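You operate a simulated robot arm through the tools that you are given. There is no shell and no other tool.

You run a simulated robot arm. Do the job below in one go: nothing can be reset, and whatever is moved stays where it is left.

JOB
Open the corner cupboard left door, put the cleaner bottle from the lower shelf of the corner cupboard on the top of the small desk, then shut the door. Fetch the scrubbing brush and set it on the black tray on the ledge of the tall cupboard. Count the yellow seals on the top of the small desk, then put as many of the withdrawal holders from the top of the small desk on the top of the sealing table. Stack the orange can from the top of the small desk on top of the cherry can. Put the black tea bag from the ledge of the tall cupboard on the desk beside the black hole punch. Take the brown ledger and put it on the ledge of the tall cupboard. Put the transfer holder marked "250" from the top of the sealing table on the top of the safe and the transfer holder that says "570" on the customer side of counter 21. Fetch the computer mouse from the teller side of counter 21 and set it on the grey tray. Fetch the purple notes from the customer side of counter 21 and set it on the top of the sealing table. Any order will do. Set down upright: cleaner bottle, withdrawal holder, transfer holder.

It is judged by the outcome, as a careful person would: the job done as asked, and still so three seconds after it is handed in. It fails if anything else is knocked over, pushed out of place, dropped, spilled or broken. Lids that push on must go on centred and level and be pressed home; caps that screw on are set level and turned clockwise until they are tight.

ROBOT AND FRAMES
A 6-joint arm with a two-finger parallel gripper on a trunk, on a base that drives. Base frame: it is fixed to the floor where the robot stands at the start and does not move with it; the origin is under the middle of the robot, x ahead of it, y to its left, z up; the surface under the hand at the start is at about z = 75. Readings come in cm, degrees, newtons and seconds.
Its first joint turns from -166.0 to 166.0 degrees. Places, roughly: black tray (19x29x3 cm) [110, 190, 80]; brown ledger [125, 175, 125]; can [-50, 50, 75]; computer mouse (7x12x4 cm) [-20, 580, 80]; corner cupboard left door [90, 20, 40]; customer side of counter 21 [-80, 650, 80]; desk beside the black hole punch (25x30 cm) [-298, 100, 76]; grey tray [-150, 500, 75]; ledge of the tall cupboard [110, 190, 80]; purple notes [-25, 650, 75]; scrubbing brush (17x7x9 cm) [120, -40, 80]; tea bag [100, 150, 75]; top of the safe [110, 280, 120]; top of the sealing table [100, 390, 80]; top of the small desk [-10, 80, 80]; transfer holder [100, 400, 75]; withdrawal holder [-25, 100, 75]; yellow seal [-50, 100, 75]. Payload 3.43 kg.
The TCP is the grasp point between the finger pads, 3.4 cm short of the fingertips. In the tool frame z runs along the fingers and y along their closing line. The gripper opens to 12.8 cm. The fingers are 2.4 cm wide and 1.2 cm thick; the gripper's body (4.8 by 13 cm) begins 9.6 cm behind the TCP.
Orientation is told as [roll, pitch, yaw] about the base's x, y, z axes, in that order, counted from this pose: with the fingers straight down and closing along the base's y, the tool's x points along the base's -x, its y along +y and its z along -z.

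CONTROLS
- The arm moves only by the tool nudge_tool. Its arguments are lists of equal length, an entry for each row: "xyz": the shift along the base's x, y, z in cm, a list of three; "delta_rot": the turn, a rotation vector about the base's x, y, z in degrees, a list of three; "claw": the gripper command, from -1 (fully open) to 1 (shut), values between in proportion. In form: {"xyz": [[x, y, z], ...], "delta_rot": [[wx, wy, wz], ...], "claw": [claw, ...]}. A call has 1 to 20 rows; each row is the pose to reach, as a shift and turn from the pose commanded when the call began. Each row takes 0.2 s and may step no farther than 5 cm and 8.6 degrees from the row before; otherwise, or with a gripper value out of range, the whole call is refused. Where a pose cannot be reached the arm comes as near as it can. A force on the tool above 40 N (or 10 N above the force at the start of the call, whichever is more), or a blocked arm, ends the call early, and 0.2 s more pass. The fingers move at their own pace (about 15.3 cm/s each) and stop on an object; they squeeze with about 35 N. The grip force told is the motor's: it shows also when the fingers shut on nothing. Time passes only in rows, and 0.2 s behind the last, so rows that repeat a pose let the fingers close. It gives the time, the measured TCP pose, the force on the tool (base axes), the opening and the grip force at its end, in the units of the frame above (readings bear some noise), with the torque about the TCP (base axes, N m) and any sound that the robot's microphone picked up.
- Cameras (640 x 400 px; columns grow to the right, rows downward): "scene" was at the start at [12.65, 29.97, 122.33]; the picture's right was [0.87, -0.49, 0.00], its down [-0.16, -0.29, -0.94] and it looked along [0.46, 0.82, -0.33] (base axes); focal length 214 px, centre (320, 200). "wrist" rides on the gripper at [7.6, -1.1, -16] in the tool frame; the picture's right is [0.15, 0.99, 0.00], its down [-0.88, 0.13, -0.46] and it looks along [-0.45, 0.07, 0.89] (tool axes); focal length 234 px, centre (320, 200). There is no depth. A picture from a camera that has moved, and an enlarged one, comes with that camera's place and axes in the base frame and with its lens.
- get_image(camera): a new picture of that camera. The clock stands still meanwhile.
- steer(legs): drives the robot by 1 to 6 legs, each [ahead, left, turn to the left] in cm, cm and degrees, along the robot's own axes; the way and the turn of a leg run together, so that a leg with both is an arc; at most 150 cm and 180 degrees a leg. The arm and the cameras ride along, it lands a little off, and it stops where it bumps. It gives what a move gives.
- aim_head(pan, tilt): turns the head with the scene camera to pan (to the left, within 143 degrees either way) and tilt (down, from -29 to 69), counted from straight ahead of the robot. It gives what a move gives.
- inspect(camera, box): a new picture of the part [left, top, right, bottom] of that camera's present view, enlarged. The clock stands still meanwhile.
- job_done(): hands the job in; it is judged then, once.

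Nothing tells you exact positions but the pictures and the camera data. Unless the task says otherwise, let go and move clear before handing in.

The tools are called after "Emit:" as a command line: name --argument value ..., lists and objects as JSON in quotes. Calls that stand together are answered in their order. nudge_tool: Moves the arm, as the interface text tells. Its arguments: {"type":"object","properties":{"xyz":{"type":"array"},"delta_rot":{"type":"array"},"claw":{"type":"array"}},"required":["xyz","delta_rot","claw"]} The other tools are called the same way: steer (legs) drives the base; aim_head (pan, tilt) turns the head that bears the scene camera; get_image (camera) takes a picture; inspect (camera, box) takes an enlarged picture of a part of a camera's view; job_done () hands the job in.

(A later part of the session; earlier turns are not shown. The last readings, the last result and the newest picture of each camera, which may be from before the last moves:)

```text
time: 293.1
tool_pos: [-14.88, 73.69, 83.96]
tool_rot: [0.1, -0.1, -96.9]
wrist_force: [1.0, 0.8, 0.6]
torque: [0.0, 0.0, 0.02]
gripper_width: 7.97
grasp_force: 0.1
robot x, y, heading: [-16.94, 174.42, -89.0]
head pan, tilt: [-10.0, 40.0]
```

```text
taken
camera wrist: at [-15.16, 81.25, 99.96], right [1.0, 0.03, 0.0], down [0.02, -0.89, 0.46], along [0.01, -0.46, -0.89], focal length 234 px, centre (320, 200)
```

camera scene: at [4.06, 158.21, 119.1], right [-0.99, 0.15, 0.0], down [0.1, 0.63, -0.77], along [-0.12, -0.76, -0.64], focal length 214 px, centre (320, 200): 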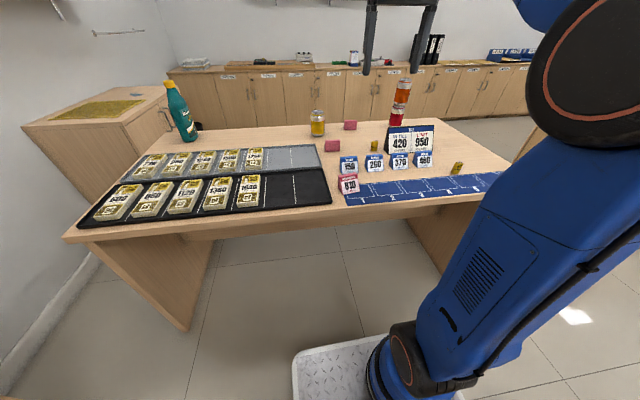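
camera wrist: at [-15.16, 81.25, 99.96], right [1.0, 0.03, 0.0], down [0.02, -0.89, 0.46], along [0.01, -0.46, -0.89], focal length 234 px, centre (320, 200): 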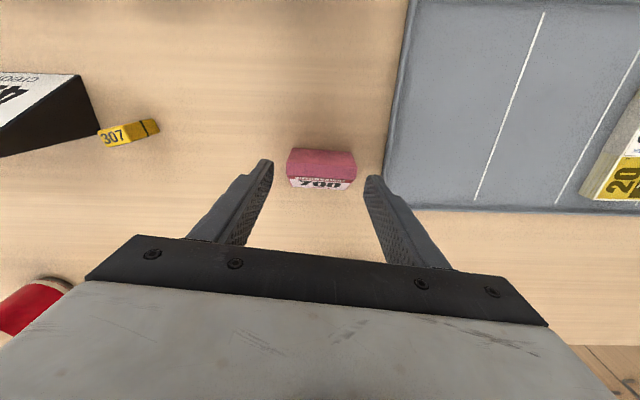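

Aligned. Descend and close.

Emit:
nudge_tool --xyz '[[0, -0.2, -2], [0, -0.2, -4], [0, -0.2, -4.3], [0, -0.2, -4.3], [0, -0.2, -4.3], [0, -0.2, -4.3]]' --delta_rot '[[0, 0, 0], [0, 0, 0], [0, 0, 0], [0, 0, 0], [0, 0, 0], [0, 0, 0]]' --claw '[-0.25, -0.25, -0.25, 0.3, 1, 1]'

Emit:
get_image --camera "wrist"

```text
time: 294.6
tool_pos: [-14.87, 73.43, 79.74]
tool_rot: [0.2, 0.0, -96.8]
wrist_force: [0.0, -0.5, 0.6]
torque: [-0.01, -0.03, 0.0]
gripper_width: 6.42
grasp_force: 34.7
robot x, y, heading: [-17.06, 174.53, -88.9]
head pan, tilt: [-10.0, 40.0]
```

```text
taken
camera wrist: at [-15.16, 81.02, 95.71], right [1.0, 0.03, 0.0], down [0.02, -0.89, 0.46], along [0.01, -0.46, -0.89], focal length 234 px, centre (320, 200)
```

wrist: 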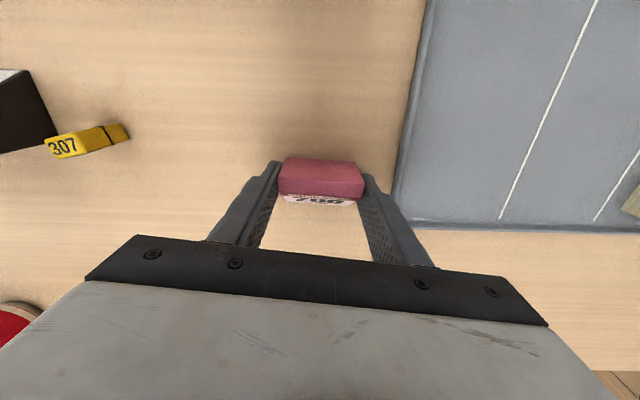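

Holder 700 gripped. Lift, retract and drive toward the sealing table.

Emit:
nudge_tool --xyz '[[0, 0, 4], [0, 0, 8], [0, 0, 12.5], [0, 0, 17], [0, 0, 21.5], [0, 0, 26], [0, 3, 29], [0, 7, 31], [0, 11.5, 31], [0, 16, 31], [0, 20.5, 31], [0, 25, 31]]' --delta_rot '[[0, 0, 0], [0, 0, 0], [0, 0, 0], [0, 0, 0], [0, 0, 0], [0, 0, 0], [0, 0, 0], [0, 0, 0], [0, 0, 0], [0, 0, 0], [0, 0, 0], [0, 0, 0]]' --claw '[1, 1, 1, 1, 1, 1, 1, 1, 1, 1, 1, 1]'

Emit:
steer --legs '[[-30, 0, 0], [0, -60, 0], [0, 0, 89]]'

Emit:
aim_head --pan 40 --tilt 20

Emit:
get_image --camera "scene"

```text
time: 297.1
tool_pos: [-14.77, 98.62, 110.63]
tool_rot: [-0.1, 0.0, -96.9]
wrist_force: [-0.1, 0.3, -1.9]
torque: [0.12, 0.05, -0.01]
gripper_width: 6.39
grasp_force: 35.0
robot x, y, heading: [-16.85, 174.31, -89.0]
head pan, tilt: [-10.0, 40.0]
```

```text
time: 306.0
tool_pos: [-1.8, 203.43, 110.66]
tool_rot: [0.1, 0.0, -8.4]
wrist_force: [-0.9, 0.8, -1.5]
torque: [-0.01, 0.02, 0.01]
gripper_width: 6.32
grasp_force: 34.4
robot x, y, heading: [-77.52, 203.34, -0.6]
head pan, tilt: [-10.0, 40.0]
```

```text
time: 307.1
tool_pos: [-1.74, 203.42, 110.8]
tool_rot: [0.1, 0.0, -8.4]
wrist_force: [1.0, 0.7, -1.4]
torque: [0.01, -0.02, -0.01]
gripper_width: 6.29
grasp_force: 34.3
robot x, y, heading: [-77.44, 203.67, -0.6]
head pan, tilt: [40.0, 20.0]
```

```text
taken
camera scene: at [-62.13, 231.08, 122.23], right [0.64, -0.77, 0.0], down [-0.26, -0.22, -0.94], along [0.73, 0.6, -0.34], focal length 214 px, centre (320, 200)
```

scene: 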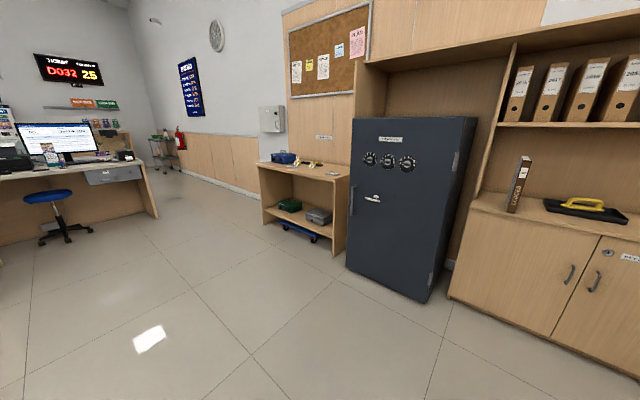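

The sealing table is the bench beyond the safe (x≥84, y 334–450). I drive there.

Emit:
steer --legs '[[0, 150, 0.6], [0, 40, 0], [60, 0, 0]]'

Emit:
aim_head --pan 0 --tilt 30

Emit:
get_image --camera "scene"

Emit:
inspect --camera "scene" --box '[200, 120, 440, 260]'

```text
time: 319.7
tool_pos: [62.26, 390.67, 110.76]
tool_rot: [0.1, 0.0, -9.6]
wrist_force: [0.1, -0.2, -0.5]
torque: [0.0, -0.01, -0.01]
gripper_width: 6.29
grasp_force: 34.7
robot x, y, heading: [-13.35, 392.36, -1.8]
head pan, tilt: [40.0, 20.0]
```

```text
time: 320.8
tool_pos: [62.28, 390.68, 110.8]
tool_rot: [0.1, 0.1, -9.7]
wrist_force: [-0.1, 0.0, -0.9]
torque: [0.01, -0.01, 0.04]
gripper_width: 6.31
grasp_force: 35.2
robot x, y, heading: [-13.41, 392.41, -1.7]
head pan, tilt: [0.0, 30.0]
```

```text
taken
camera scene: at [4.35, 413.65, 120.63], right [-0.03, -1.0, 0.0], down [-0.5, 0.02, -0.87], along [0.87, -0.03, -0.5], focal length 214 px, centre (320, 200)
```

scene: 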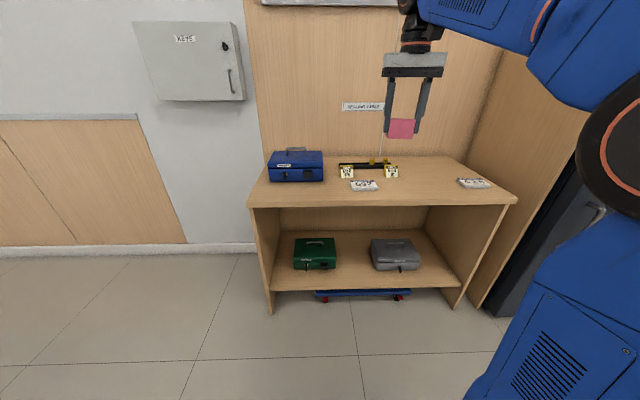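

```text
2.67 times, centred on (320, 190) of scene
camera zoom: at [4.35, 413.65, 120.63], right [-0.03, -1.0, 0.0], down [-0.5, 0.02, -0.87], along [0.87, -0.03, -0.5], focal length 572 px, centre (320, 227)
```

zoom: 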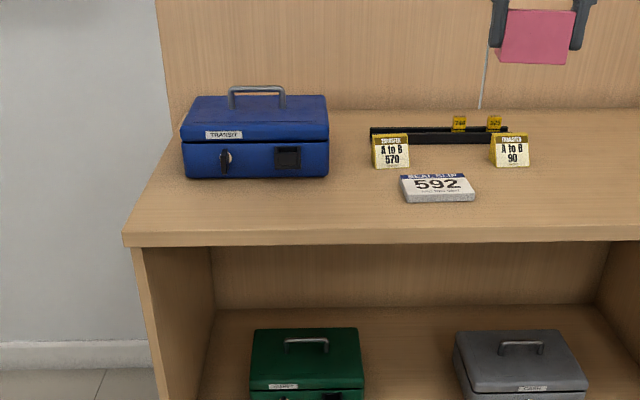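

I see transfer holders 570 and 90, a blue cash box, slips and a seal rack on the table. I set the 700 holder on the free front area near [91, 363].

Emit:
nudge_tool --xyz '[[4, -3, 0], [8, -6, 0], [12, -9, 0], [15, -12.5, 0], [18, -16, 0], [21, -19.5, -1], [24, -22.5, -3], [27, -25, -6], [29, -27, -10], [29, -27, -14.5], [29, -27, -19], [29, -27, -23.5], [29, -27, -27], [29, -27, -29]]' --delta_rot '[[0, 0, 1], [0, 0, 2], [0, 0, 3], [0, 0, 4], [0, 0, 5], [0, 0, 6], [0, 0, 7], [0, 0, 8], [0, 0, 9], [0, 0, 9], [0, 0, 9], [0, 0, 9], [0, 0, 9], [0, 0, 9]]' --claw '[1, 1, 1, 1, 1, 1, 1, 1, 1, 1, 1, 1, 1, 1]'

Emit:
get_image --camera "wrist"

Emit:
get_image --camera "scene"

```text
time: 323.8
tool_pos: [91.03, 363.8, 82.3]
tool_rot: [0.0, -0.6, -0.7]
wrist_force: [1.4, -1.6, 42.5]
torque: [-0.17, -0.11, -0.02]
gripper_width: 6.29
grasp_force: 35.2
out of reach, approached as far as the arm can: row 6, 7
robot x, y, heading: [-13.31, 392.3, -1.8]
head pan, tilt: [0.0, 30.0]
```

```text
taken
camera wrist: at [83.33, 362.74, 98.34], right [-0.13, 0.99, 0.0], down [0.88, 0.12, 0.46], along [0.46, 0.06, -0.89], focal length 234 px, centre (320, 200)
```

wrist: 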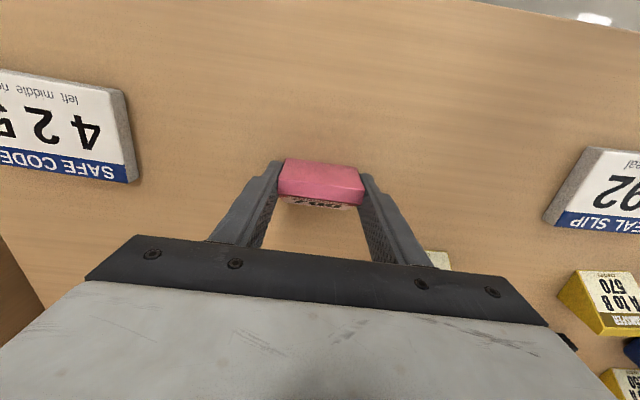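

```text
taken
camera scene: at [4.19, 413.68, 120.65], right [-0.03, -1.0, 0.0], down [-0.5, 0.02, -0.87], along [0.87, -0.03, -0.5], focal length 214 px, centre (320, 200)
```

scene: 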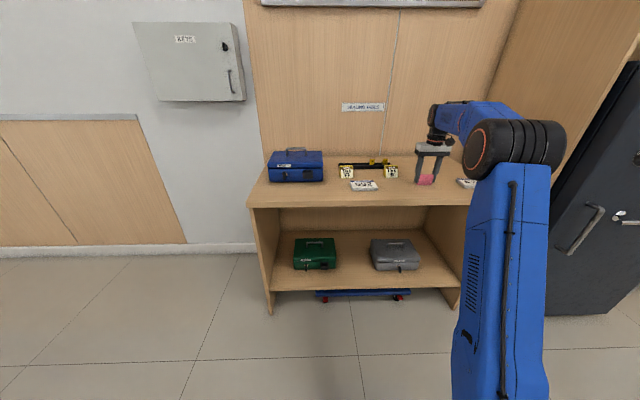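

Contact (the table is slightly higher). Ease pressure and release.

Emit:
nudge_tool --xyz '[[0, 0, 0.4], [0, 0, 0.6], [0, 0, 0.6]]' --delta_rot '[[0, 0, 0], [0, 0, 0], [0, 0, 0]]' --claw '[1, 1, 1]'

Emit:
nudge_tool --xyz '[[0, 0, 0], [0, 0, 0], [0, 0, 0]]' --delta_rot '[[0, 0, 0], [0, 0, 0], [0, 0, 0]]' --claw '[-0.05, -0.2, -0.25]'

Emit:
get_image --camera "wrist"

```text
time: 324.6
tool_pos: [91.24, 363.85, 82.43]
tool_rot: [0.1, 0.0, -0.7]
wrist_force: [-2.8, 4.6, 12.4]
torque: [-0.08, -0.31, 0.13]
gripper_width: 6.3
grasp_force: 35.3
robot x, y, heading: [-13.48, 392.6, -1.6]
head pan, tilt: [0.0, 30.0]
```

```text
time: 325.4
tool_pos: [91.21, 363.77, 82.31]
tool_rot: [0.2, 0.1, -0.7]
wrist_force: [-0.1, 0.3, -0.1]
torque: [-0.01, -0.01, -0.02]
gripper_width: 8.0
grasp_force: 0.1
robot x, y, heading: [-13.08, 392.38, -1.8]
head pan, tilt: [0.0, 30.0]
```

```text
taken
camera wrist: at [83.59, 362.57, 98.43], right [-0.13, 0.99, 0.0], down [0.88, 0.12, 0.46], along [0.45, 0.06, -0.89], focal length 234 px, centre (320, 200)
```

wrist: 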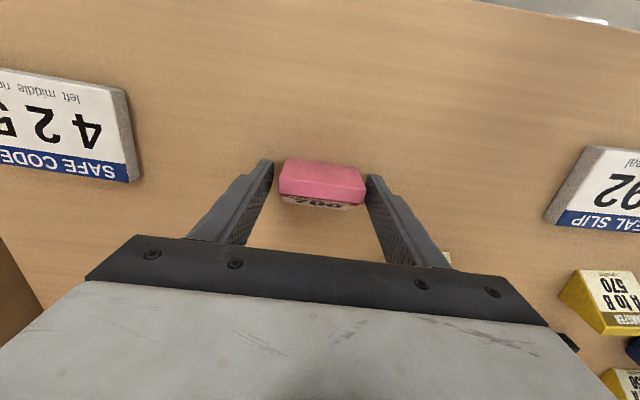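

Holder 700 placed. I rise and look over the table for the transfer holder "250".

Emit:
nudge_tool --xyz '[[0, 0, 4], [0, 0, 8], [0, 0, 12.5], [-1, 2, 17], [-3, 6, 19], [-5, 10, 21], [-7, 14, 22], [-8, 18, 23], [-9, 22.5, 23], [-9, 27, 23]]' --delta_rot '[[0, 0, 0], [0, 0, 0], [0, 0, 0], [0, 0, 0], [0, 0, 0], [0, 0, 0], [0, 0, 0], [0, 0, 0], [0, 0, 0], [0, 0, 0]]' --claw '[-0.25, -0.25, -0.25, -0.25, -0.25, -0.25, -0.25, -0.25, -0.25, -0.25]'

Emit:
get_image --camera "wrist"

Emit:
inspect --camera "scene" --box '[260, 130, 500, 230]'

```text
refused: row 4 steps farther than a row can; nothing moved
```

```text
taken
camera wrist: at [83.59, 362.57, 98.43], right [-0.13, 0.99, 0.0], down [0.88, 0.12, 0.46], along [0.45, 0.06, -0.89], focal length 234 px, centre (320, 200)
```

wrist: 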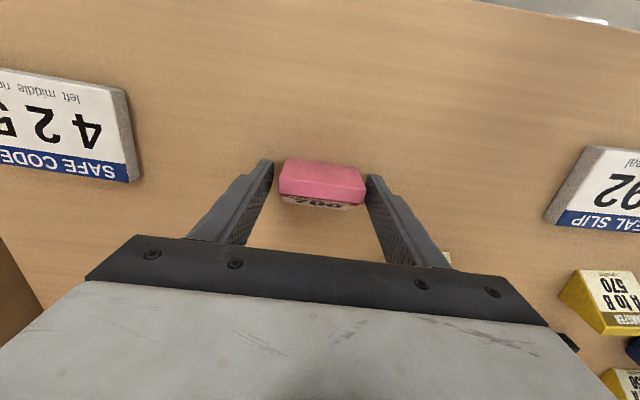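

```text
2.67 times, centred on (380, 180) of scene
camera zoom: at [4.35, 413.64, 120.63], right [-0.03, -1.0, 0.0], down [-0.5, 0.02, -0.87], along [0.87, -0.03, -0.5], focal length 572 px, centre (160, 253)
```

zoom: 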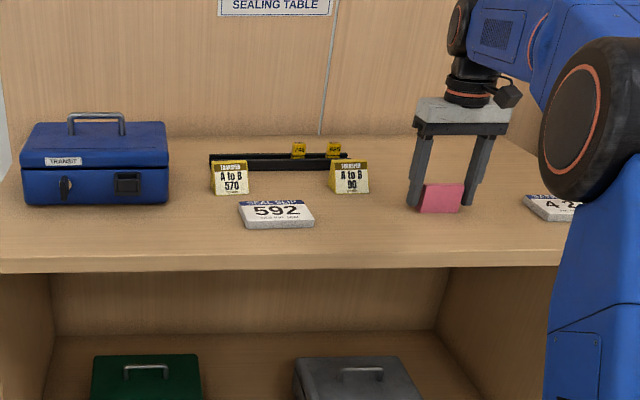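

Emit:
nudge_tool --xyz '[[0, 0, 4], [0, 0, 8], [0, 0, 12.5], [-1, 2, 16], [-3, 5, 19], [-5, 8.5, 21], [-7, 12.5, 22], [-8, 17, 23], [-9, 21.5, 23], [-9, 26, 23]]' --delta_rot '[[0, 0, 0], [0, 0, 0], [0, 0, 0], [0, 0, 0], [0, 0, 0], [0, 0, 0], [0, 0, 0], [0, 0, 0], [0, 0, 0], [0, 0, 0]]' --claw '[-0.25, -0.25, -0.25, -0.25, -0.25, -0.25, -0.25, -0.25, -0.25, -0.25]'

Emit:
get_image --camera "wrist"

```text
time: 327.6
tool_pos: [82.48, 389.59, 105.2]
tool_rot: [0.2, 0.0, -0.7]
wrist_force: [0.0, -0.2, 0.5]
torque: [0.03, -0.01, -0.03]
gripper_width: 7.98
grasp_force: 0.0
robot x, y, heading: [-13.77, 392.34, -1.9]
head pan, tilt: [0.0, 30.0]
```

```text
taken
camera wrist: at [74.67, 388.54, 121.22], right [-0.13, 0.99, 0.0], down [0.88, 0.12, 0.46], along [0.45, 0.06, -0.89], focal length 234 px, centre (320, 200)
```

wrist: 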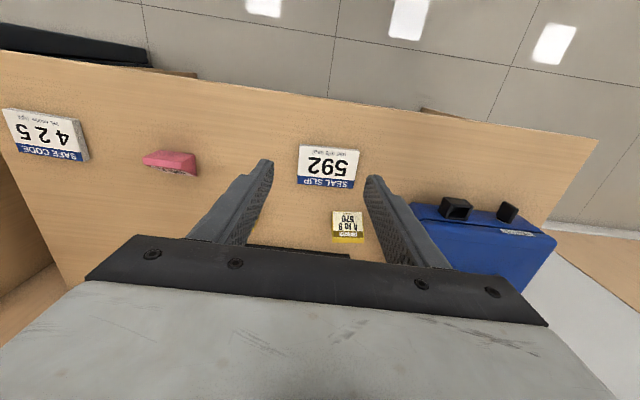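

Emit:
nudge_tool --xyz '[[4.5, 0, 0], [9, 0, 0], [13.5, 0, 0], [18, 0, 0], [22, 0, 0]]' --delta_rot '[[0, 0, 0], [0, 0, 0], [0, 0, 0], [0, 0, 0], [0, 0, 0]]' --claw '[-0.25, -0.25, -0.25, -0.25, -0.25]'

Emit:
get_image --camera "wrist"

```text
time: 328.8
tool_pos: [96.09, 389.31, 99.91]
tool_rot: [0.2, 0.0, -0.9]
wrist_force: [0.4, -0.5, 0.2]
torque: [0.03, -0.06, -0.01]
gripper_width: 7.97
grasp_force: 0.0
out of reach, approached as far as the arm can: row 2, 3, 4, 5
robot x, y, heading: [-13.16, 392.28, -1.7]
head pan, tilt: [0.0, 30.0]
```

```text
taken
camera wrist: at [88.36, 388.19, 115.96], right [-0.13, 0.99, 0.0], down [0.88, 0.12, 0.46], along [0.45, 0.06, -0.89], focal length 234 px, centre (320, 200)
```

wrist: 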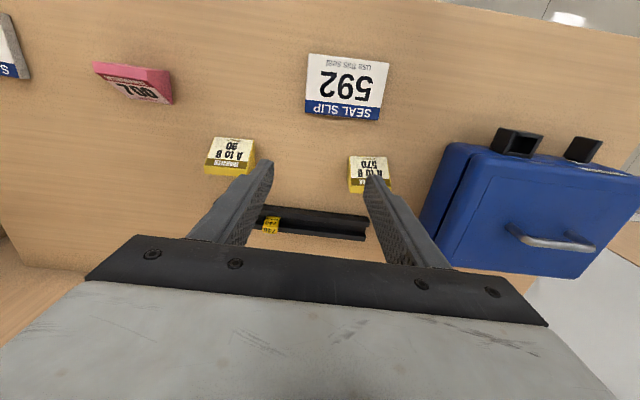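

A third yellow transfer holder seems hidden behind the blue box near [118, 412]. I move closer to view it.

Emit:
steer --legs '[[14, 0, 1.7]]'

Emit:
nudge_tool --xyz '[[1, 3, 3], [2, 7, 5], [3, 11, 5], [4, 15, 5]]' --delta_rot '[[0, 0, 0], [0, 0, 0], [0, 0, 0], [0, 0, 0]]' --claw '[-0.25, -0.25, -0.25, -0.25]'

Emit:
get_image --camera "wrist"

Emit:
get_image --camera "scene"

```text
time: 330.1
tool_pos: [109.89, 392.06, 99.91]
tool_rot: [0.1, -0.1, 0.8]
wrist_force: [0.4, -0.1, -0.1]
torque: [-0.01, 0.0, -0.02]
gripper_width: 8.02
grasp_force: 0.1
robot x, y, heading: [0.36, 391.99, -0.2]
head pan, tilt: [0.0, 30.0]
```

```text
time: 331.1
tool_pos: [108.0, 403.35, 100.74]
tool_rot: [0.1, -0.2, 0.9]
wrist_force: [-0.6, -0.2, -0.3]
torque: [-0.04, -0.02, 0.01]
gripper_width: 7.98
grasp_force: 0.1
out of reach, approached as far as the arm can: row 1, 2, 3, 4
robot x, y, heading: [0.2, 392.09, -0.4]
head pan, tilt: [0.0, 30.0]
```

```text
taken
camera wrist: at [100.2, 401.97, 116.62], right [-0.16, 0.99, 0.0], down [0.88, 0.14, 0.46], along [0.45, 0.07, -0.89], focal length 234 px, centre (320, 200)
```

wrist: 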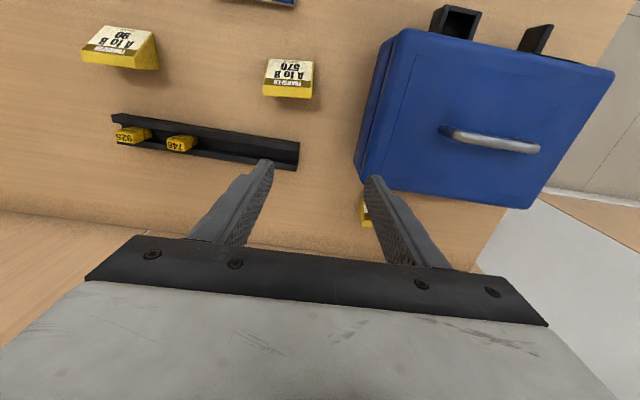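

```text
taken
camera scene: at [17.61, 413.87, 120.63], right [0.0, -1.0, 0.0], down [-0.5, 0.0, -0.87], along [0.87, 0.0, -0.5], focal length 214 px, centre (320, 200)
```

scene: 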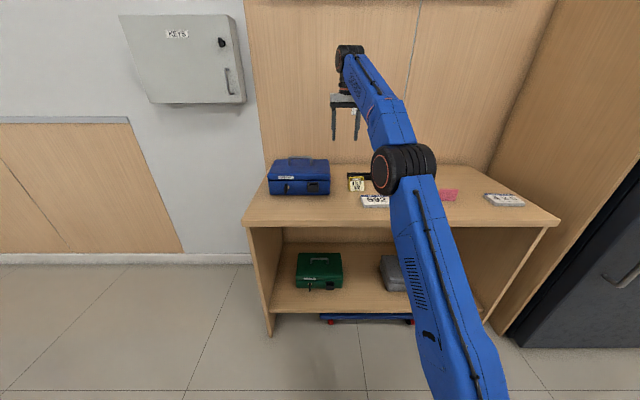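

The hidden holder is behind the blue box around [121, 412]. I shift the base closer and look straight down.

Emit:
steer --legs '[[12, 13, 0.3]]'

Emit:
nudge_tool --xyz '[[0, -2, 0], [0, -4, 0]]' --delta_rot '[[0, 0, 0], [0, 0, -1]]' --claw '[-0.25, -0.25]'

Emit:
get_image --camera "wrist"

```text
time: 332.6
tool_pos: [119.52, 417.5, 100.63]
tool_rot: [0.1, -0.2, 1.3]
wrist_force: [0.3, 0.4, 0.9]
torque: [0.02, 0.04, -0.01]
gripper_width: 7.99
grasp_force: 0.0
robot x, y, heading: [12.6, 405.25, 0.2]
head pan, tilt: [0.0, 30.0]
```

```text
time: 333.2
tool_pos: [119.52, 413.65, 100.59]
tool_rot: [0.0, -0.2, 0.3]
wrist_force: [0.5, 0.1, 0.4]
torque: [-0.05, 0.0, 0.05]
gripper_width: 7.96
grasp_force: 0.1
robot x, y, heading: [11.52, 405.58, 0.5]
head pan, tilt: [0.0, 30.0]
```

```text
taken
camera wrist: at [111.85, 412.32, 116.61], right [-0.15, 0.99, 0.0], down [0.88, 0.14, 0.46], along [0.45, 0.07, -0.89], focal length 234 px, centre (320, 200)
```

wrist: 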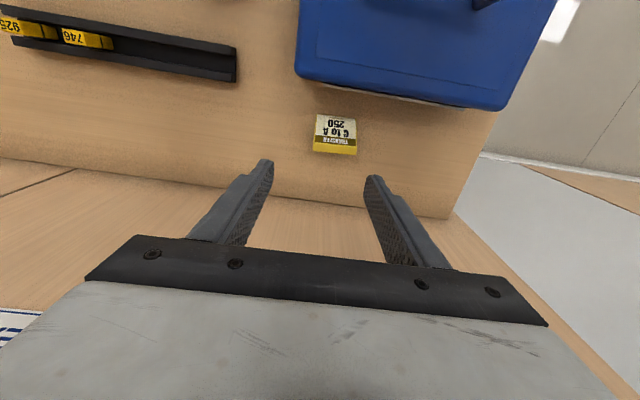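

It reads "C to A 250". Its centre is ≈[118.8, 415.7]; I align (yaw ≈+5°) and descend.

Emit:
nudge_tool --xyz '[[-0.3, 1, -2], [-0.6, 2, -5], [-0.6, 2, -9], [-0.6, 2, -12]]' --delta_rot '[[0, 0, 2.5], [0, 0, 5], [0, 0, 5], [0, 0, 5]]' --claw '[-0.25, -0.25, -0.25, -0.25]'

Emit:
get_image --camera "wrist"

Emit:
get_image --camera "scene"

```text
time: 334.2
tool_pos: [118.94, 415.39, 88.55]
tool_rot: [0.2, -0.3, 5.4]
wrist_force: [-0.4, -0.1, 0.2]
torque: [-0.03, -0.05, 0.0]
gripper_width: 8.03
grasp_force: 0.0
robot x, y, heading: [11.85, 405.13, 0.3]
head pan, tilt: [0.0, 30.0]
```

```text
taken
camera wrist: at [111.36, 413.4, 104.55], right [-0.24, 0.97, 0.0], down [0.86, 0.21, 0.46], along [0.45, 0.11, -0.89], focal length 234 px, centre (320, 200)
```

wrist: 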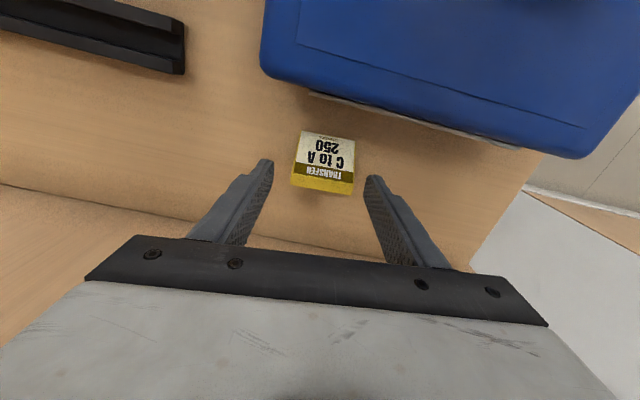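

```text
taken
camera scene: at [29.12, 427.27, 120.63], right [0.01, -1.0, 0.0], down [-0.5, 0.0, -0.87], along [0.87, 0.0, -0.5], focal length 214 px, centre (320, 200)
```

scene: 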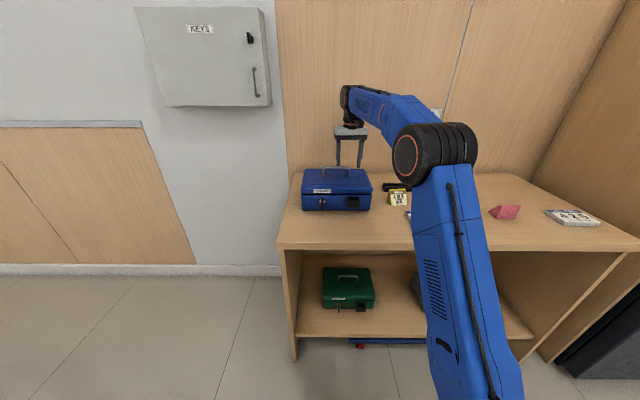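

Emit:
nudge_tool --xyz '[[0.3, 0.2, -3], [0.3, 0.2, -5], [0.3, 0.2, -6.1], [0.3, 0.2, -6.1], [0.3, 0.2, -6.1], [0.3, 0.2, -6.1]]' --delta_rot '[[0, 0, 0], [0, 0, 0], [0, 0, 0], [0, 0, 0], [0, 0, 0], [0, 0, 0]]' --claw '[-0.25, -0.25, -0.25, 0.3, 1, 1]'

Emit:
get_image --camera "wrist"

```text
time: 335.6
tool_pos: [119.26, 415.63, 82.48]
tool_rot: [0.2, -0.2, 5.3]
wrist_force: [-0.8, 0.4, 1.0]
torque: [0.07, -0.02, 0.03]
gripper_width: 6.35
grasp_force: 35.0
robot x, y, heading: [12.0, 405.69, 0.3]
head pan, tilt: [0.0, 30.0]
```

```text
taken
camera wrist: at [111.68, 413.69, 98.42], right [-0.24, 0.97, 0.0], down [0.86, 0.21, 0.46], along [0.45, 0.11, -0.89], focal length 234 px, centre (320, 200)
```

wrist: 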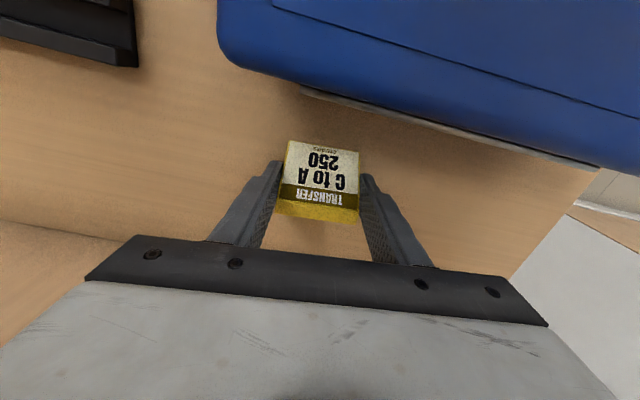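

The 250 holder is held. The safe top (z≈124) is too high for a downward tool, so I'll first set the holder on a free spot at the table front ([91, 376]) and regrasp with a tilted tool.

Emit:
nudge_tool --xyz '[[0, 0, 4], [0, 0, 8], [0, 0, 12.5], [0, 0, 16], [-4, -2, 17], [-7, -5.5, 17], [-10, -9, 17], [-13, -12.5, 17], [-16, -16, 17], [-19, -19.5, 17], [-22, -23, 17], [-24, -27, 17], [-26, -31, 17], [-28, -35, 17], [-28.3, -39, 17]]' --delta_rot '[[0, 0, 0], [0, 0, 0], [0, 0, 0], [0, 0, 0], [0, 0, -1], [0, 0, -2], [0, 0, -3], [0, 0, -4], [0, 0, -5], [0, 0, -5], [0, 0, -5], [0, 0, -5], [0, 0, -5], [0, 0, -5], [0, 0, -5]]' --claw '[1, 1, 1, 1, 1, 1, 1, 1, 1, 1, 1, 1, 1, 1, 1]'

Emit:
get_image --camera "wrist"

```text
time: 338.8
tool_pos: [90.79, 376.77, 99.64]
tool_rot: [0.1, -0.1, 0.4]
wrist_force: [0.9, -0.6, 0.1]
torque: [-0.01, -0.02, 0.01]
gripper_width: 6.32
grasp_force: 34.6
robot x, y, heading: [12.28, 405.25, 0.3]
head pan, tilt: [0.0, 30.0]
```

```text
taken
camera wrist: at [83.09, 375.49, 115.61], right [-0.15, 0.99, 0.0], down [0.88, 0.14, 0.46], along [0.45, 0.07, -0.89], focal length 234 px, centre (320, 200)
```

wrist: 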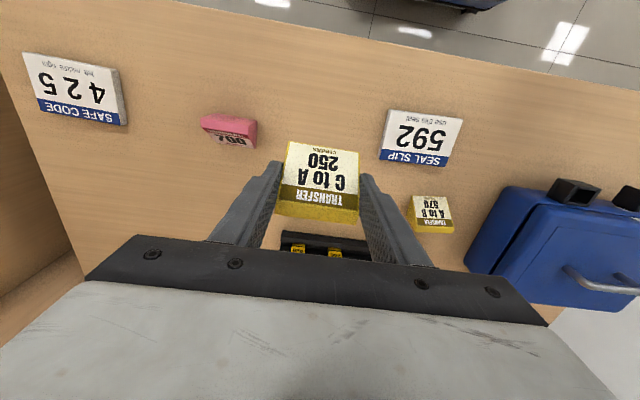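

Emit:
nudge_tool --xyz '[[-0.5, -0.4, -4], [-0.5, -0.4, -8.5], [-0.5, -0.4, -13], [-0.5, -0.4, -16], [-0.5, -0.4, -16.8], [-0.5, -0.4, -17.2]]' --delta_rot '[[0, 0, 0], [0, 0, 0], [0, 0, 0], [0, 0, 0], [0, 0, 0], [0, 0, 0]]' --claw '[1, 1, 1, 1, 1, 1]'

```text
time: 340.2
tool_pos: [90.36, 376.3, 82.41]
tool_rot: [0.2, -0.4, 0.3]
wrist_force: [1.9, -1.7, 8.5]
torque: [0.22, -0.03, -0.04]
gripper_width: 6.34
grasp_force: 35.0
robot x, y, heading: [12.0, 405.21, 0.3]
head pan, tilt: [0.0, 30.0]
```

Set down. Release, rise, shift the base right so the tilted approach is reachable.

Emit:
nudge_tool --xyz '[[0, 0, 0.3], [0, 0, 0.3], [0, 0, 0.3], [0, 0, 4], [0, 0, 8.5], [-3, 0, 12], [-7, 0, 14], [-11, 0, 16], [-15, 0, 18]]' --delta_rot '[[0, 0, 0], [0, 0, 0], [0, 0, 0], [0, 0, 0], [0, 0, 0], [0, 0, 0], [0, 0, 0], [0, 0, 0], [0, 0, 0]]' --claw '[0.3, -0.25, -0.25, -0.25, -0.25, -0.25, -0.25, -0.25, -0.25]'

Emit:
steer --legs '[[-22, -50, 0]]'

Emit:
get_image --camera "scene"

```text
time: 342.2
tool_pos: [75.33, 376.1, 100.36]
tool_rot: [0.1, -0.1, 0.3]
wrist_force: [-0.3, -0.6, 0.6]
torque: [0.01, 0.05, 0.01]
gripper_width: 7.99
grasp_force: 0.1
robot x, y, heading: [12.29, 405.51, 0.4]
head pan, tilt: [0.0, 30.0]
```

```text
time: 345.3
tool_pos: [53.3, 326.62, 100.45]
tool_rot: [0.1, -0.3, 0.5]
wrist_force: [-0.1, 0.5, 0.1]
torque: [-0.02, 0.02, -0.01]
gripper_width: 7.99
grasp_force: 0.1
robot x, y, heading: [-10.25, 355.66, 0.4]
head pan, tilt: [0.0, 30.0]
```

```text
taken
camera scene: at [6.9, 377.49, 120.63], right [0.01, -1.0, 0.0], down [-0.5, 0.0, -0.87], along [0.87, 0.01, -0.5], focal length 214 px, centre (320, 200)
```

scene: 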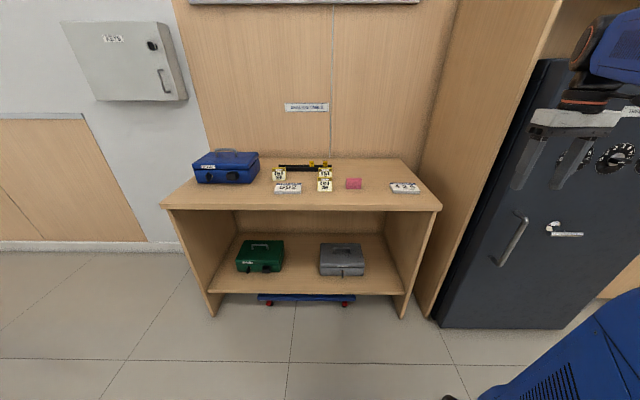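

Now I tilt the tool 60° while moving in front of the holder.

Emit:
nudge_tool --xyz '[[1, 4.5, 0], [2, 9, 0], [3, 13.5, 0], [4, 18, 0], [5, 22.5, 0], [6, 27, 0], [7, 31.5, 0], [8, 36, 0], [9, 40.5, 0], [11, 45, 0], [13, 49, -1], [16, 49.6, -4], [18, 49.6, -7]]' --delta_rot '[[0, -3, 0], [0, -8, 0], [0, -13, 0], [0, -18, 0], [0, -23, 0], [0, -28, 0], [0, -33, 0], [0, -38, 0], [0, -43, 0], [0, -48, 0], [0, -54, 0], [0, -60, 0], [0, -60, 0]]' --claw '[-0.25, -0.25, -0.25, -0.25, -0.25, -0.25, -0.25, -0.25, -0.25, -0.25, -0.25, -0.25, -0.25]'

Emit:
get_image --camera "wrist"

Emit:
get_image --camera "scene"

```text
time: 348.1
tool_pos: [71.21, 376.3, 93.39]
tool_rot: [-0.8, -60.3, 1.1]
wrist_force: [0.2, -0.8, 1.2]
torque: [0.01, 0.04, -0.01]
gripper_width: 8.01
grasp_force: 0.1
robot x, y, heading: [-10.2, 355.65, 0.7]
head pan, tilt: [0.0, 30.0]
```

```text
taken
camera wrist: at [53.51, 374.87, 94.8], right [-0.08, 0.99, -0.13], down [0.04, 0.14, 0.99], along [1.0, 0.07, -0.05], focal length 234 px, centre (320, 200)
```

wrist: 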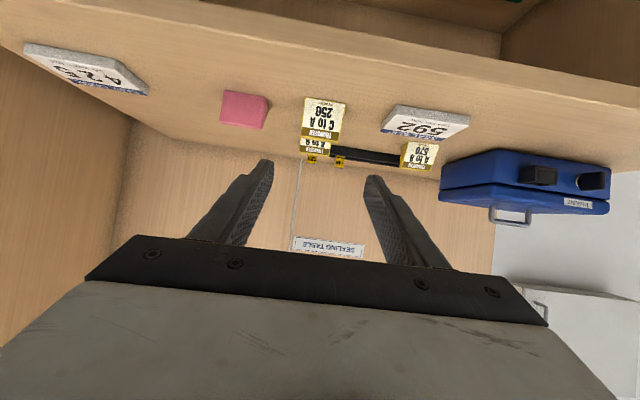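

```text
taken
camera scene: at [6.88, 377.49, 120.64], right [0.01, -1.0, 0.0], down [-0.5, 0.0, -0.87], along [0.87, 0.01, -0.5], focal length 214 px, centre (320, 200)
```

scene: 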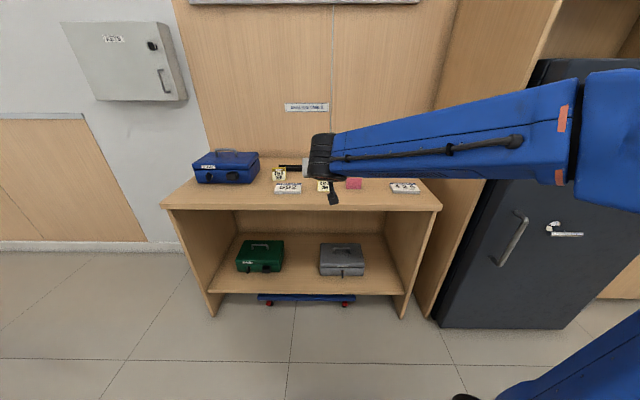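

The 250 holder is straight ahead. I approach along the tilted tool axis.

Emit:
nudge_tool --xyz '[[3.5, 0, -3.2], [7, 0, -5.3], [10.5, 0, -7.3], [14, 0, -9.4], [17, 0, -11]]' --delta_rot '[[0, 0, 0], [0, 0, 0], [0, 0, 0], [0, 0, 0], [0, 0, 0]]' --claw '[-0.25, -0.25, -0.25, -0.25, -0.25]'

Emit:
get_image --camera "wrist"

Emit:
inspect --camera "scene" --box '[240, 120, 440, 240]'

```text
time: 349.3
tool_pos: [88.2, 376.19, 82.35]
tool_rot: [-0.7, -60.2, 1.1]
wrist_force: [0.9, 0.4, 0.4]
torque: [0.03, 0.03, 0.03]
gripper_width: 7.95
grasp_force: 0.0
robot x, y, heading: [-9.81, 355.48, 0.4]
head pan, tilt: [0.0, 30.0]
```

```text
taken
camera wrist: at [70.58, 374.83, 83.77], right [-0.08, 0.99, -0.13], down [0.04, 0.14, 0.99], along [1.0, 0.07, -0.05], focal length 234 px, centre (320, 200)
```

wrist: 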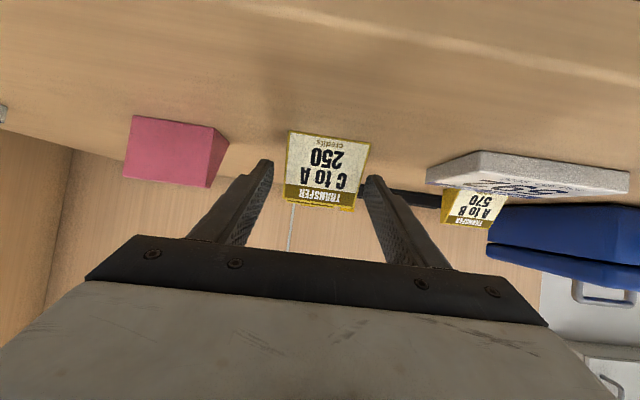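

```text
3.20 times, centred on (340, 180) of scene
camera zoom: at [6.87, 377.48, 120.64], right [0.01, -1.0, 0.0], down [-0.5, 0.0, -0.87], along [0.87, 0.01, -0.5], focal length 686 px, centre (256, 264)
```

zoom: 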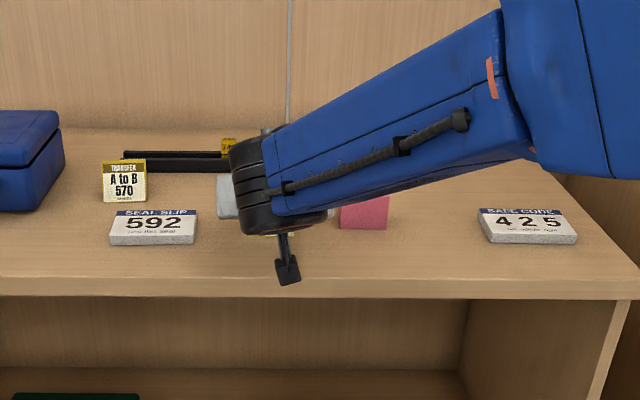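

Emit:
nudge_tool --xyz '[[1, 0.3, -0.5], [2, 0.4, -1.1], [2, 0.4, -1.1], [2, 0.4, -1.1], [2, 0.4, -1.1]]' --delta_rot '[[0, 0, 0], [0, 0, 0], [0, 0, 0], [0, 0, 0], [0, 0, 0]]' --claw '[-0.25, -0.25, 0.2, 1, 1]'

Emit:
get_image --camera "wrist"

```text
time: 350.5
tool_pos: [90.24, 376.53, 81.22]
tool_rot: [-0.8, -60.1, 1.1]
wrist_force: [0.3, 0.4, -0.2]
torque: [-0.01, 0.01, 0.05]
gripper_width: 6.29
grasp_force: 34.8
robot x, y, heading: [-10.21, 355.49, 0.5]
head pan, tilt: [0.0, 30.0]
```

```text
taken
camera wrist: at [72.58, 375.23, 82.65], right [-0.08, 0.99, -0.13], down [0.04, 0.14, 0.99], along [1.0, 0.07, -0.05], focal length 234 px, centre (320, 200)
```

wrist: 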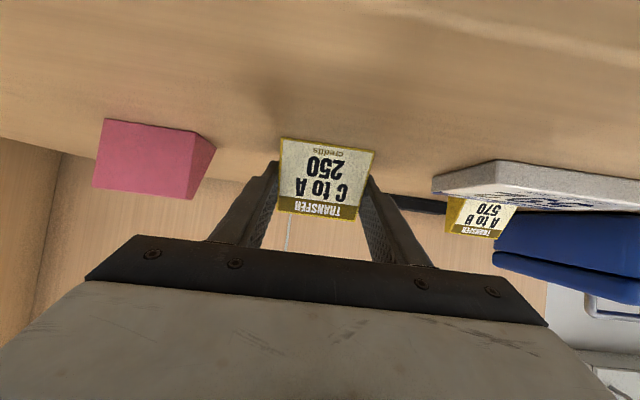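

The 250 holder is gripped with the tilted tool. Lift and raise.

Emit:
nudge_tool --xyz '[[0, 0, 3], [0, 0, 7], [-2, 0, 11], [-4, 0, 15], [-6, 0, 19], [-8, 0, 23], [-10, 0, 27], [-12, 0, 31], [-14, 0, 35], [-16, 0, 39], [-18, 0, 43], [-18, 0, 47.5], [-18, 0, 52], [-18, 0, 56]]' --delta_rot '[[0, 0, 0], [0, 0, 0], [0, 0, 0], [0, 0, 0], [0, 0, 0], [0, 0, 0], [0, 0, 0], [0, 0, 0], [0, 0, 0], [0, 0, 0], [0, 0, 0], [0, 0, 0], [0, 0, 0], [0, 0, 0]]' --claw '[1, 1, 1, 1, 1, 1, 1, 1, 1, 1, 1, 1, 1, 1]'

Emit:
get_image --camera "wrist"

```text
time: 353.5
tool_pos: [72.04, 376.5, 137.37]
tool_rot: [-0.7, -60.2, 0.9]
wrist_force: [0.4, -0.4, -1.6]
torque: [0.01, 0.04, 0.04]
gripper_width: 6.31
grasp_force: 35.1
robot x, y, heading: [-10.12, 355.6, 0.5]
head pan, tilt: [0.0, 30.0]
```

```text
taken
camera wrist: at [54.43, 375.12, 138.75], right [-0.08, 0.99, -0.13], down [0.04, 0.14, 0.99], along [1.0, 0.07, -0.05], focal length 234 px, centre (320, 200)
```

wrist: 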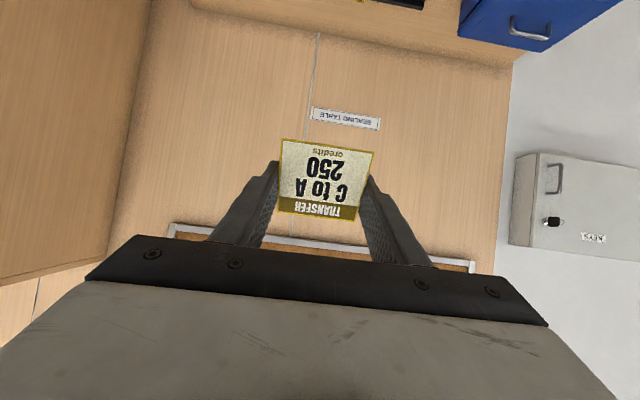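

Emit:
steer --legs '[[-15, 0, -0.5], [0, -93, 0]]'

Emit:
aim_head --pan 0 --tilt 10

Emit:
get_image --camera "scene"

Emit:
get_image --camera "wrist"

```text
time: 359.4
tool_pos: [56.88, 282.54, 137.19]
tool_rot: [-0.8, -60.1, -0.2]
wrist_force: [0.5, 0.2, -1.3]
torque: [-0.02, 0.01, -0.04]
gripper_width: 6.31
grasp_force: 35.5
robot x, y, heading: [-25.68, 263.53, -1.0]
head pan, tilt: [0.0, 30.0]
```

```text
time: 360.2
tool_pos: [56.85, 282.59, 137.16]
tool_rot: [-0.8, -60.1, -0.2]
wrist_force: [0.3, 0.2, -0.5]
torque: [-0.04, 0.02, 0.02]
gripper_width: 6.3
grasp_force: 35.2
robot x, y, heading: [-25.96, 263.68, -0.9]
head pan, tilt: [0.0, 10.0]
```

```text
taken
camera scene: at [-8.12, 285.05, 123.86], right [-0.01, -1.0, 0.0], down [-0.17, 0.0, -0.98], along [0.98, -0.01, -0.17], focal length 214 px, centre (320, 200)
```

scene: 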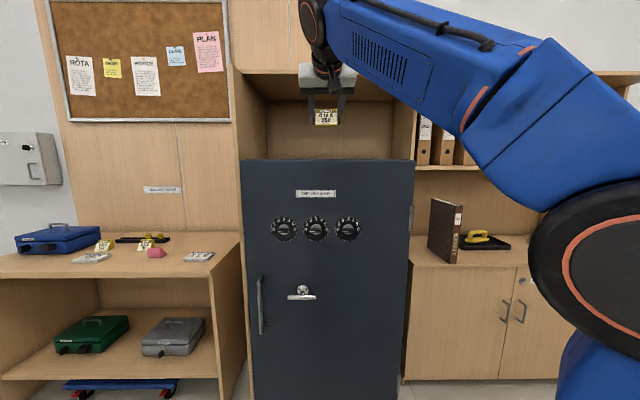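

```text
taken
camera wrist: at [39.13, 281.62, 138.67], right [-0.06, 0.99, -0.13], down [0.04, 0.14, 0.99], along [1.0, 0.05, -0.05], focal length 234 px, centre (320, 200)
```

wrist: 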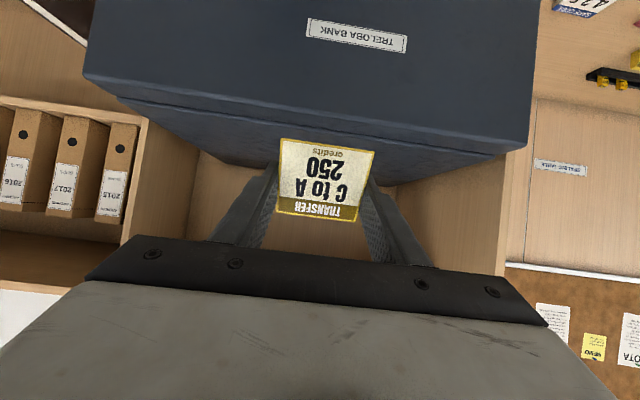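

Safe top is at z≈124, y 246–318. I drive forward to bring the holder over its front part, then lower.

Emit:
steer --legs '[[36, 0, 0.9]]'

Emit:
nudge_tool --xyz '[[0, 0, -3], [0, 0, -6], [0, 0, -7.5]]' --delta_rot '[[0, 0, 0], [0, 0, 0], [0, 0, 0]]' --claw '[1, 1, 1]'

Emit:
get_image --camera "wrist"

Emit:
get_image --camera "scene"

```text
time: 362.5
tool_pos: [92.92, 283.78, 137.17]
tool_rot: [-0.8, -60.2, 0.8]
wrist_force: [-0.6, 0.1, -0.3]
torque: [-0.02, 0.01, 0.03]
gripper_width: 6.33
grasp_force: 34.6
robot x, y, heading: [10.64, 263.43, 0.2]
head pan, tilt: [0.0, 10.0]
```

```text
time: 363.3
tool_pos: [92.96, 283.61, 129.78]
tool_rot: [-0.9, -60.2, 0.7]
wrist_force: [0.2, -0.1, -0.6]
torque: [-0.02, -0.02, 0.02]
gripper_width: 6.29
grasp_force: 35.1
robot x, y, heading: [10.66, 263.05, 0.2]
head pan, tilt: [0.0, 10.0]
```

```text
taken
camera wrist: at [75.31, 282.41, 131.18], right [-0.07, 0.99, -0.13], down [0.04, 0.14, 0.99], along [1.0, 0.07, -0.05], focal length 234 px, centre (320, 200)
```

wrist: 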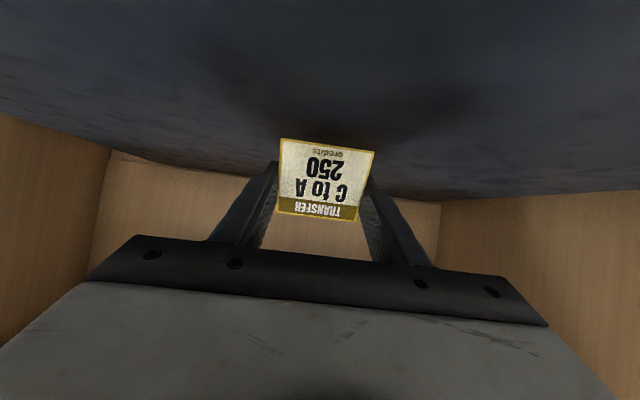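

```text
taken
camera scene: at [27.95, 285.15, 123.87], right [0.0, -1.0, 0.0], down [-0.17, 0.0, -0.98], along [0.98, 0.0, -0.17], focal length 214 px, centre (320, 200)
```

scene: 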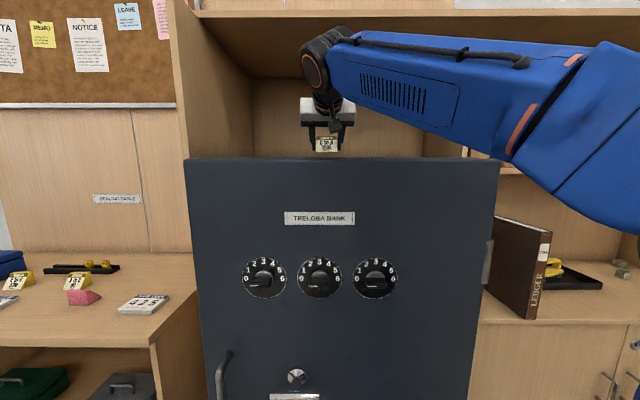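

Emit:
nudge_tool --xyz '[[0, 0, -0.5], [0, 0, -1], [0, 0, -1.5]]' --delta_rot '[[0, 0, 0], [0, 0, 0], [0, 0, 0]]' --claw '[1, 1, 1]'

```text
time: 364.1
tool_pos: [92.94, 283.64, 128.23]
tool_rot: [-0.7, -60.2, 0.8]
wrist_force: [0.2, 0.2, -0.6]
torque: [0.0, 0.01, 0.03]
gripper_width: 6.3
grasp_force: 34.2
robot x, y, heading: [10.27, 263.24, 0.4]
head pan, tilt: [0.0, 10.0]
```

Emit:
nudge_tool --xyz '[[0, 0, -0.4], [0, 0, -0.8], [0, 0, -1.2]]' --delta_rot '[[0, 0, 0], [0, 0, 0], [0, 0, 0]]' --claw '[1, 1, 1]'

```text
time: 364.9
tool_pos: [92.88, 283.6, 127.75]
tool_rot: [-0.5, -60.8, 0.6]
wrist_force: [1.2, 0.1, 5.9]
torque: [0.1, 0.15, -0.02]
gripper_width: 6.28
grasp_force: 35.3
robot x, y, heading: [10.83, 263.31, 0.2]
head pan, tilt: [0.0, 10.0]
stopped in row 3: the force on the tool passed its limit at 54 N (the readings are from after the stop); the commanded pose is now the measured one
```

Contact. Release and withdraw along the tool axis.

Emit:
nudge_tool --xyz '[[0, 0, 0.1], [0, 0, 0.1], [0, 0, 0.1], [-2, 0, 1.2], [-5.5, 0, 3.2], [-9.5, 0, 5.5], [-13.5, 0, 7.8]]' --delta_rot '[[0, 0, 0], [0, 0, 0], [0, 0, 0], [0, 0, 0], [0, 0, 0], [0, 0, 0], [0, 0, 0]]' --claw '[0, -0.2, -0.25, -0.25, -0.25, -0.25, -0.25]'

Emit:
get_image --camera "wrist"

Emit:
inspect --camera "scene" --box '[260, 80, 400, 180]'

```text
time: 366.5
tool_pos: [79.49, 283.74, 135.27]
tool_rot: [-0.5, -60.6, 0.5]
wrist_force: [0.5, 0.8, 0.5]
torque: [0.0, -0.03, -0.05]
gripper_width: 7.99
grasp_force: 0.0
robot x, y, heading: [10.82, 263.23, 0.1]
head pan, tilt: [0.0, 10.0]
```

```text
taken
camera wrist: at [61.75, 282.53, 136.55], right [-0.07, 0.99, -0.13], down [0.03, 0.13, 0.99], along [1.0, 0.07, -0.04], focal length 234 px, centre (320, 200)
```

wrist: 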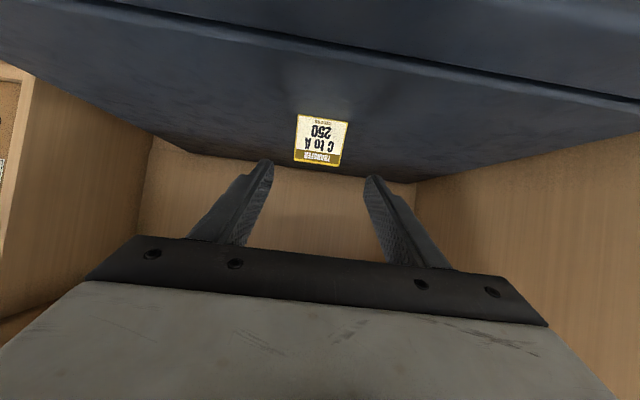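

```text
4.00 times, centred on (330, 130) of scene
camera zoom: at [27.98, 285.16, 123.86], right [0.0, -1.0, 0.0], down [-0.17, 0.0, -0.98], along [0.98, 0.0, -0.17], focal length 858 px, centre (280, 480)
```

zoom: 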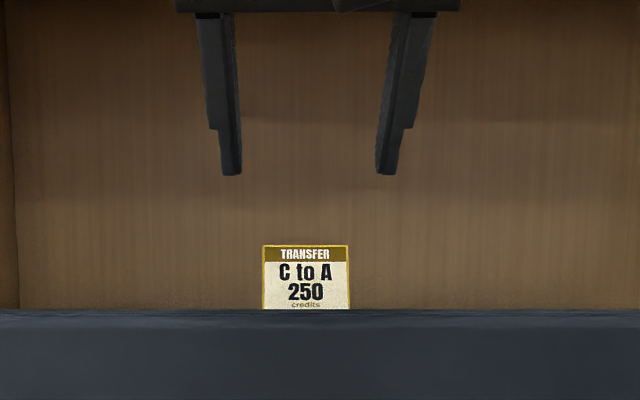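

The 250 holder stands on the safe. Next I return for the second withdrawal holder (810): back off and turn the tool down.

Emit:
steer --legs '[[-75, 0, 0]]'

Emit:
nudge_tool --xyz '[[1, -2, -2.5], [2, -4, -5], [3, -6, -7.5], [4, -8, -10], [5, -10, -12.5], [5, -12, -15], [5, -14, -18], [5, -16, -21], [5, -18, -24]]' --delta_rot '[[0, 7, 0], [0, 14, 0], [0, 21, 0], [0, 28, 0], [0, 35, 0], [0, 42, 0], [0, 49, 0], [0, 56, 0], [0, 60.5, 0]]' --claw '[-0.25, -0.25, -0.25, -0.25, -0.25, -0.25, -0.25, -0.25, -0.25]'

```text
time: 370.5
tool_pos: [4.9, 283.76, 135.3]
tool_rot: [-0.4, -60.7, 0.9]
wrist_force: [0.1, 0.8, -0.7]
torque: [0.0, 0.0, 0.01]
gripper_width: 8.0
grasp_force: 0.1
robot x, y, heading: [-63.65, 262.79, 0.7]
head pan, tilt: [0.0, 10.0]
```

```text
time: 372.5
tool_pos: [9.57, 265.74, 111.28]
tool_rot: [0.5, -0.1, 0.5]
wrist_force: [-0.4, 0.4, 0.4]
torque: [-0.01, -0.02, -0.01]
gripper_width: 8.01
grasp_force: 0.1
robot x, y, heading: [-64.03, 262.74, 0.6]
head pan, tilt: [0.0, 10.0]
```

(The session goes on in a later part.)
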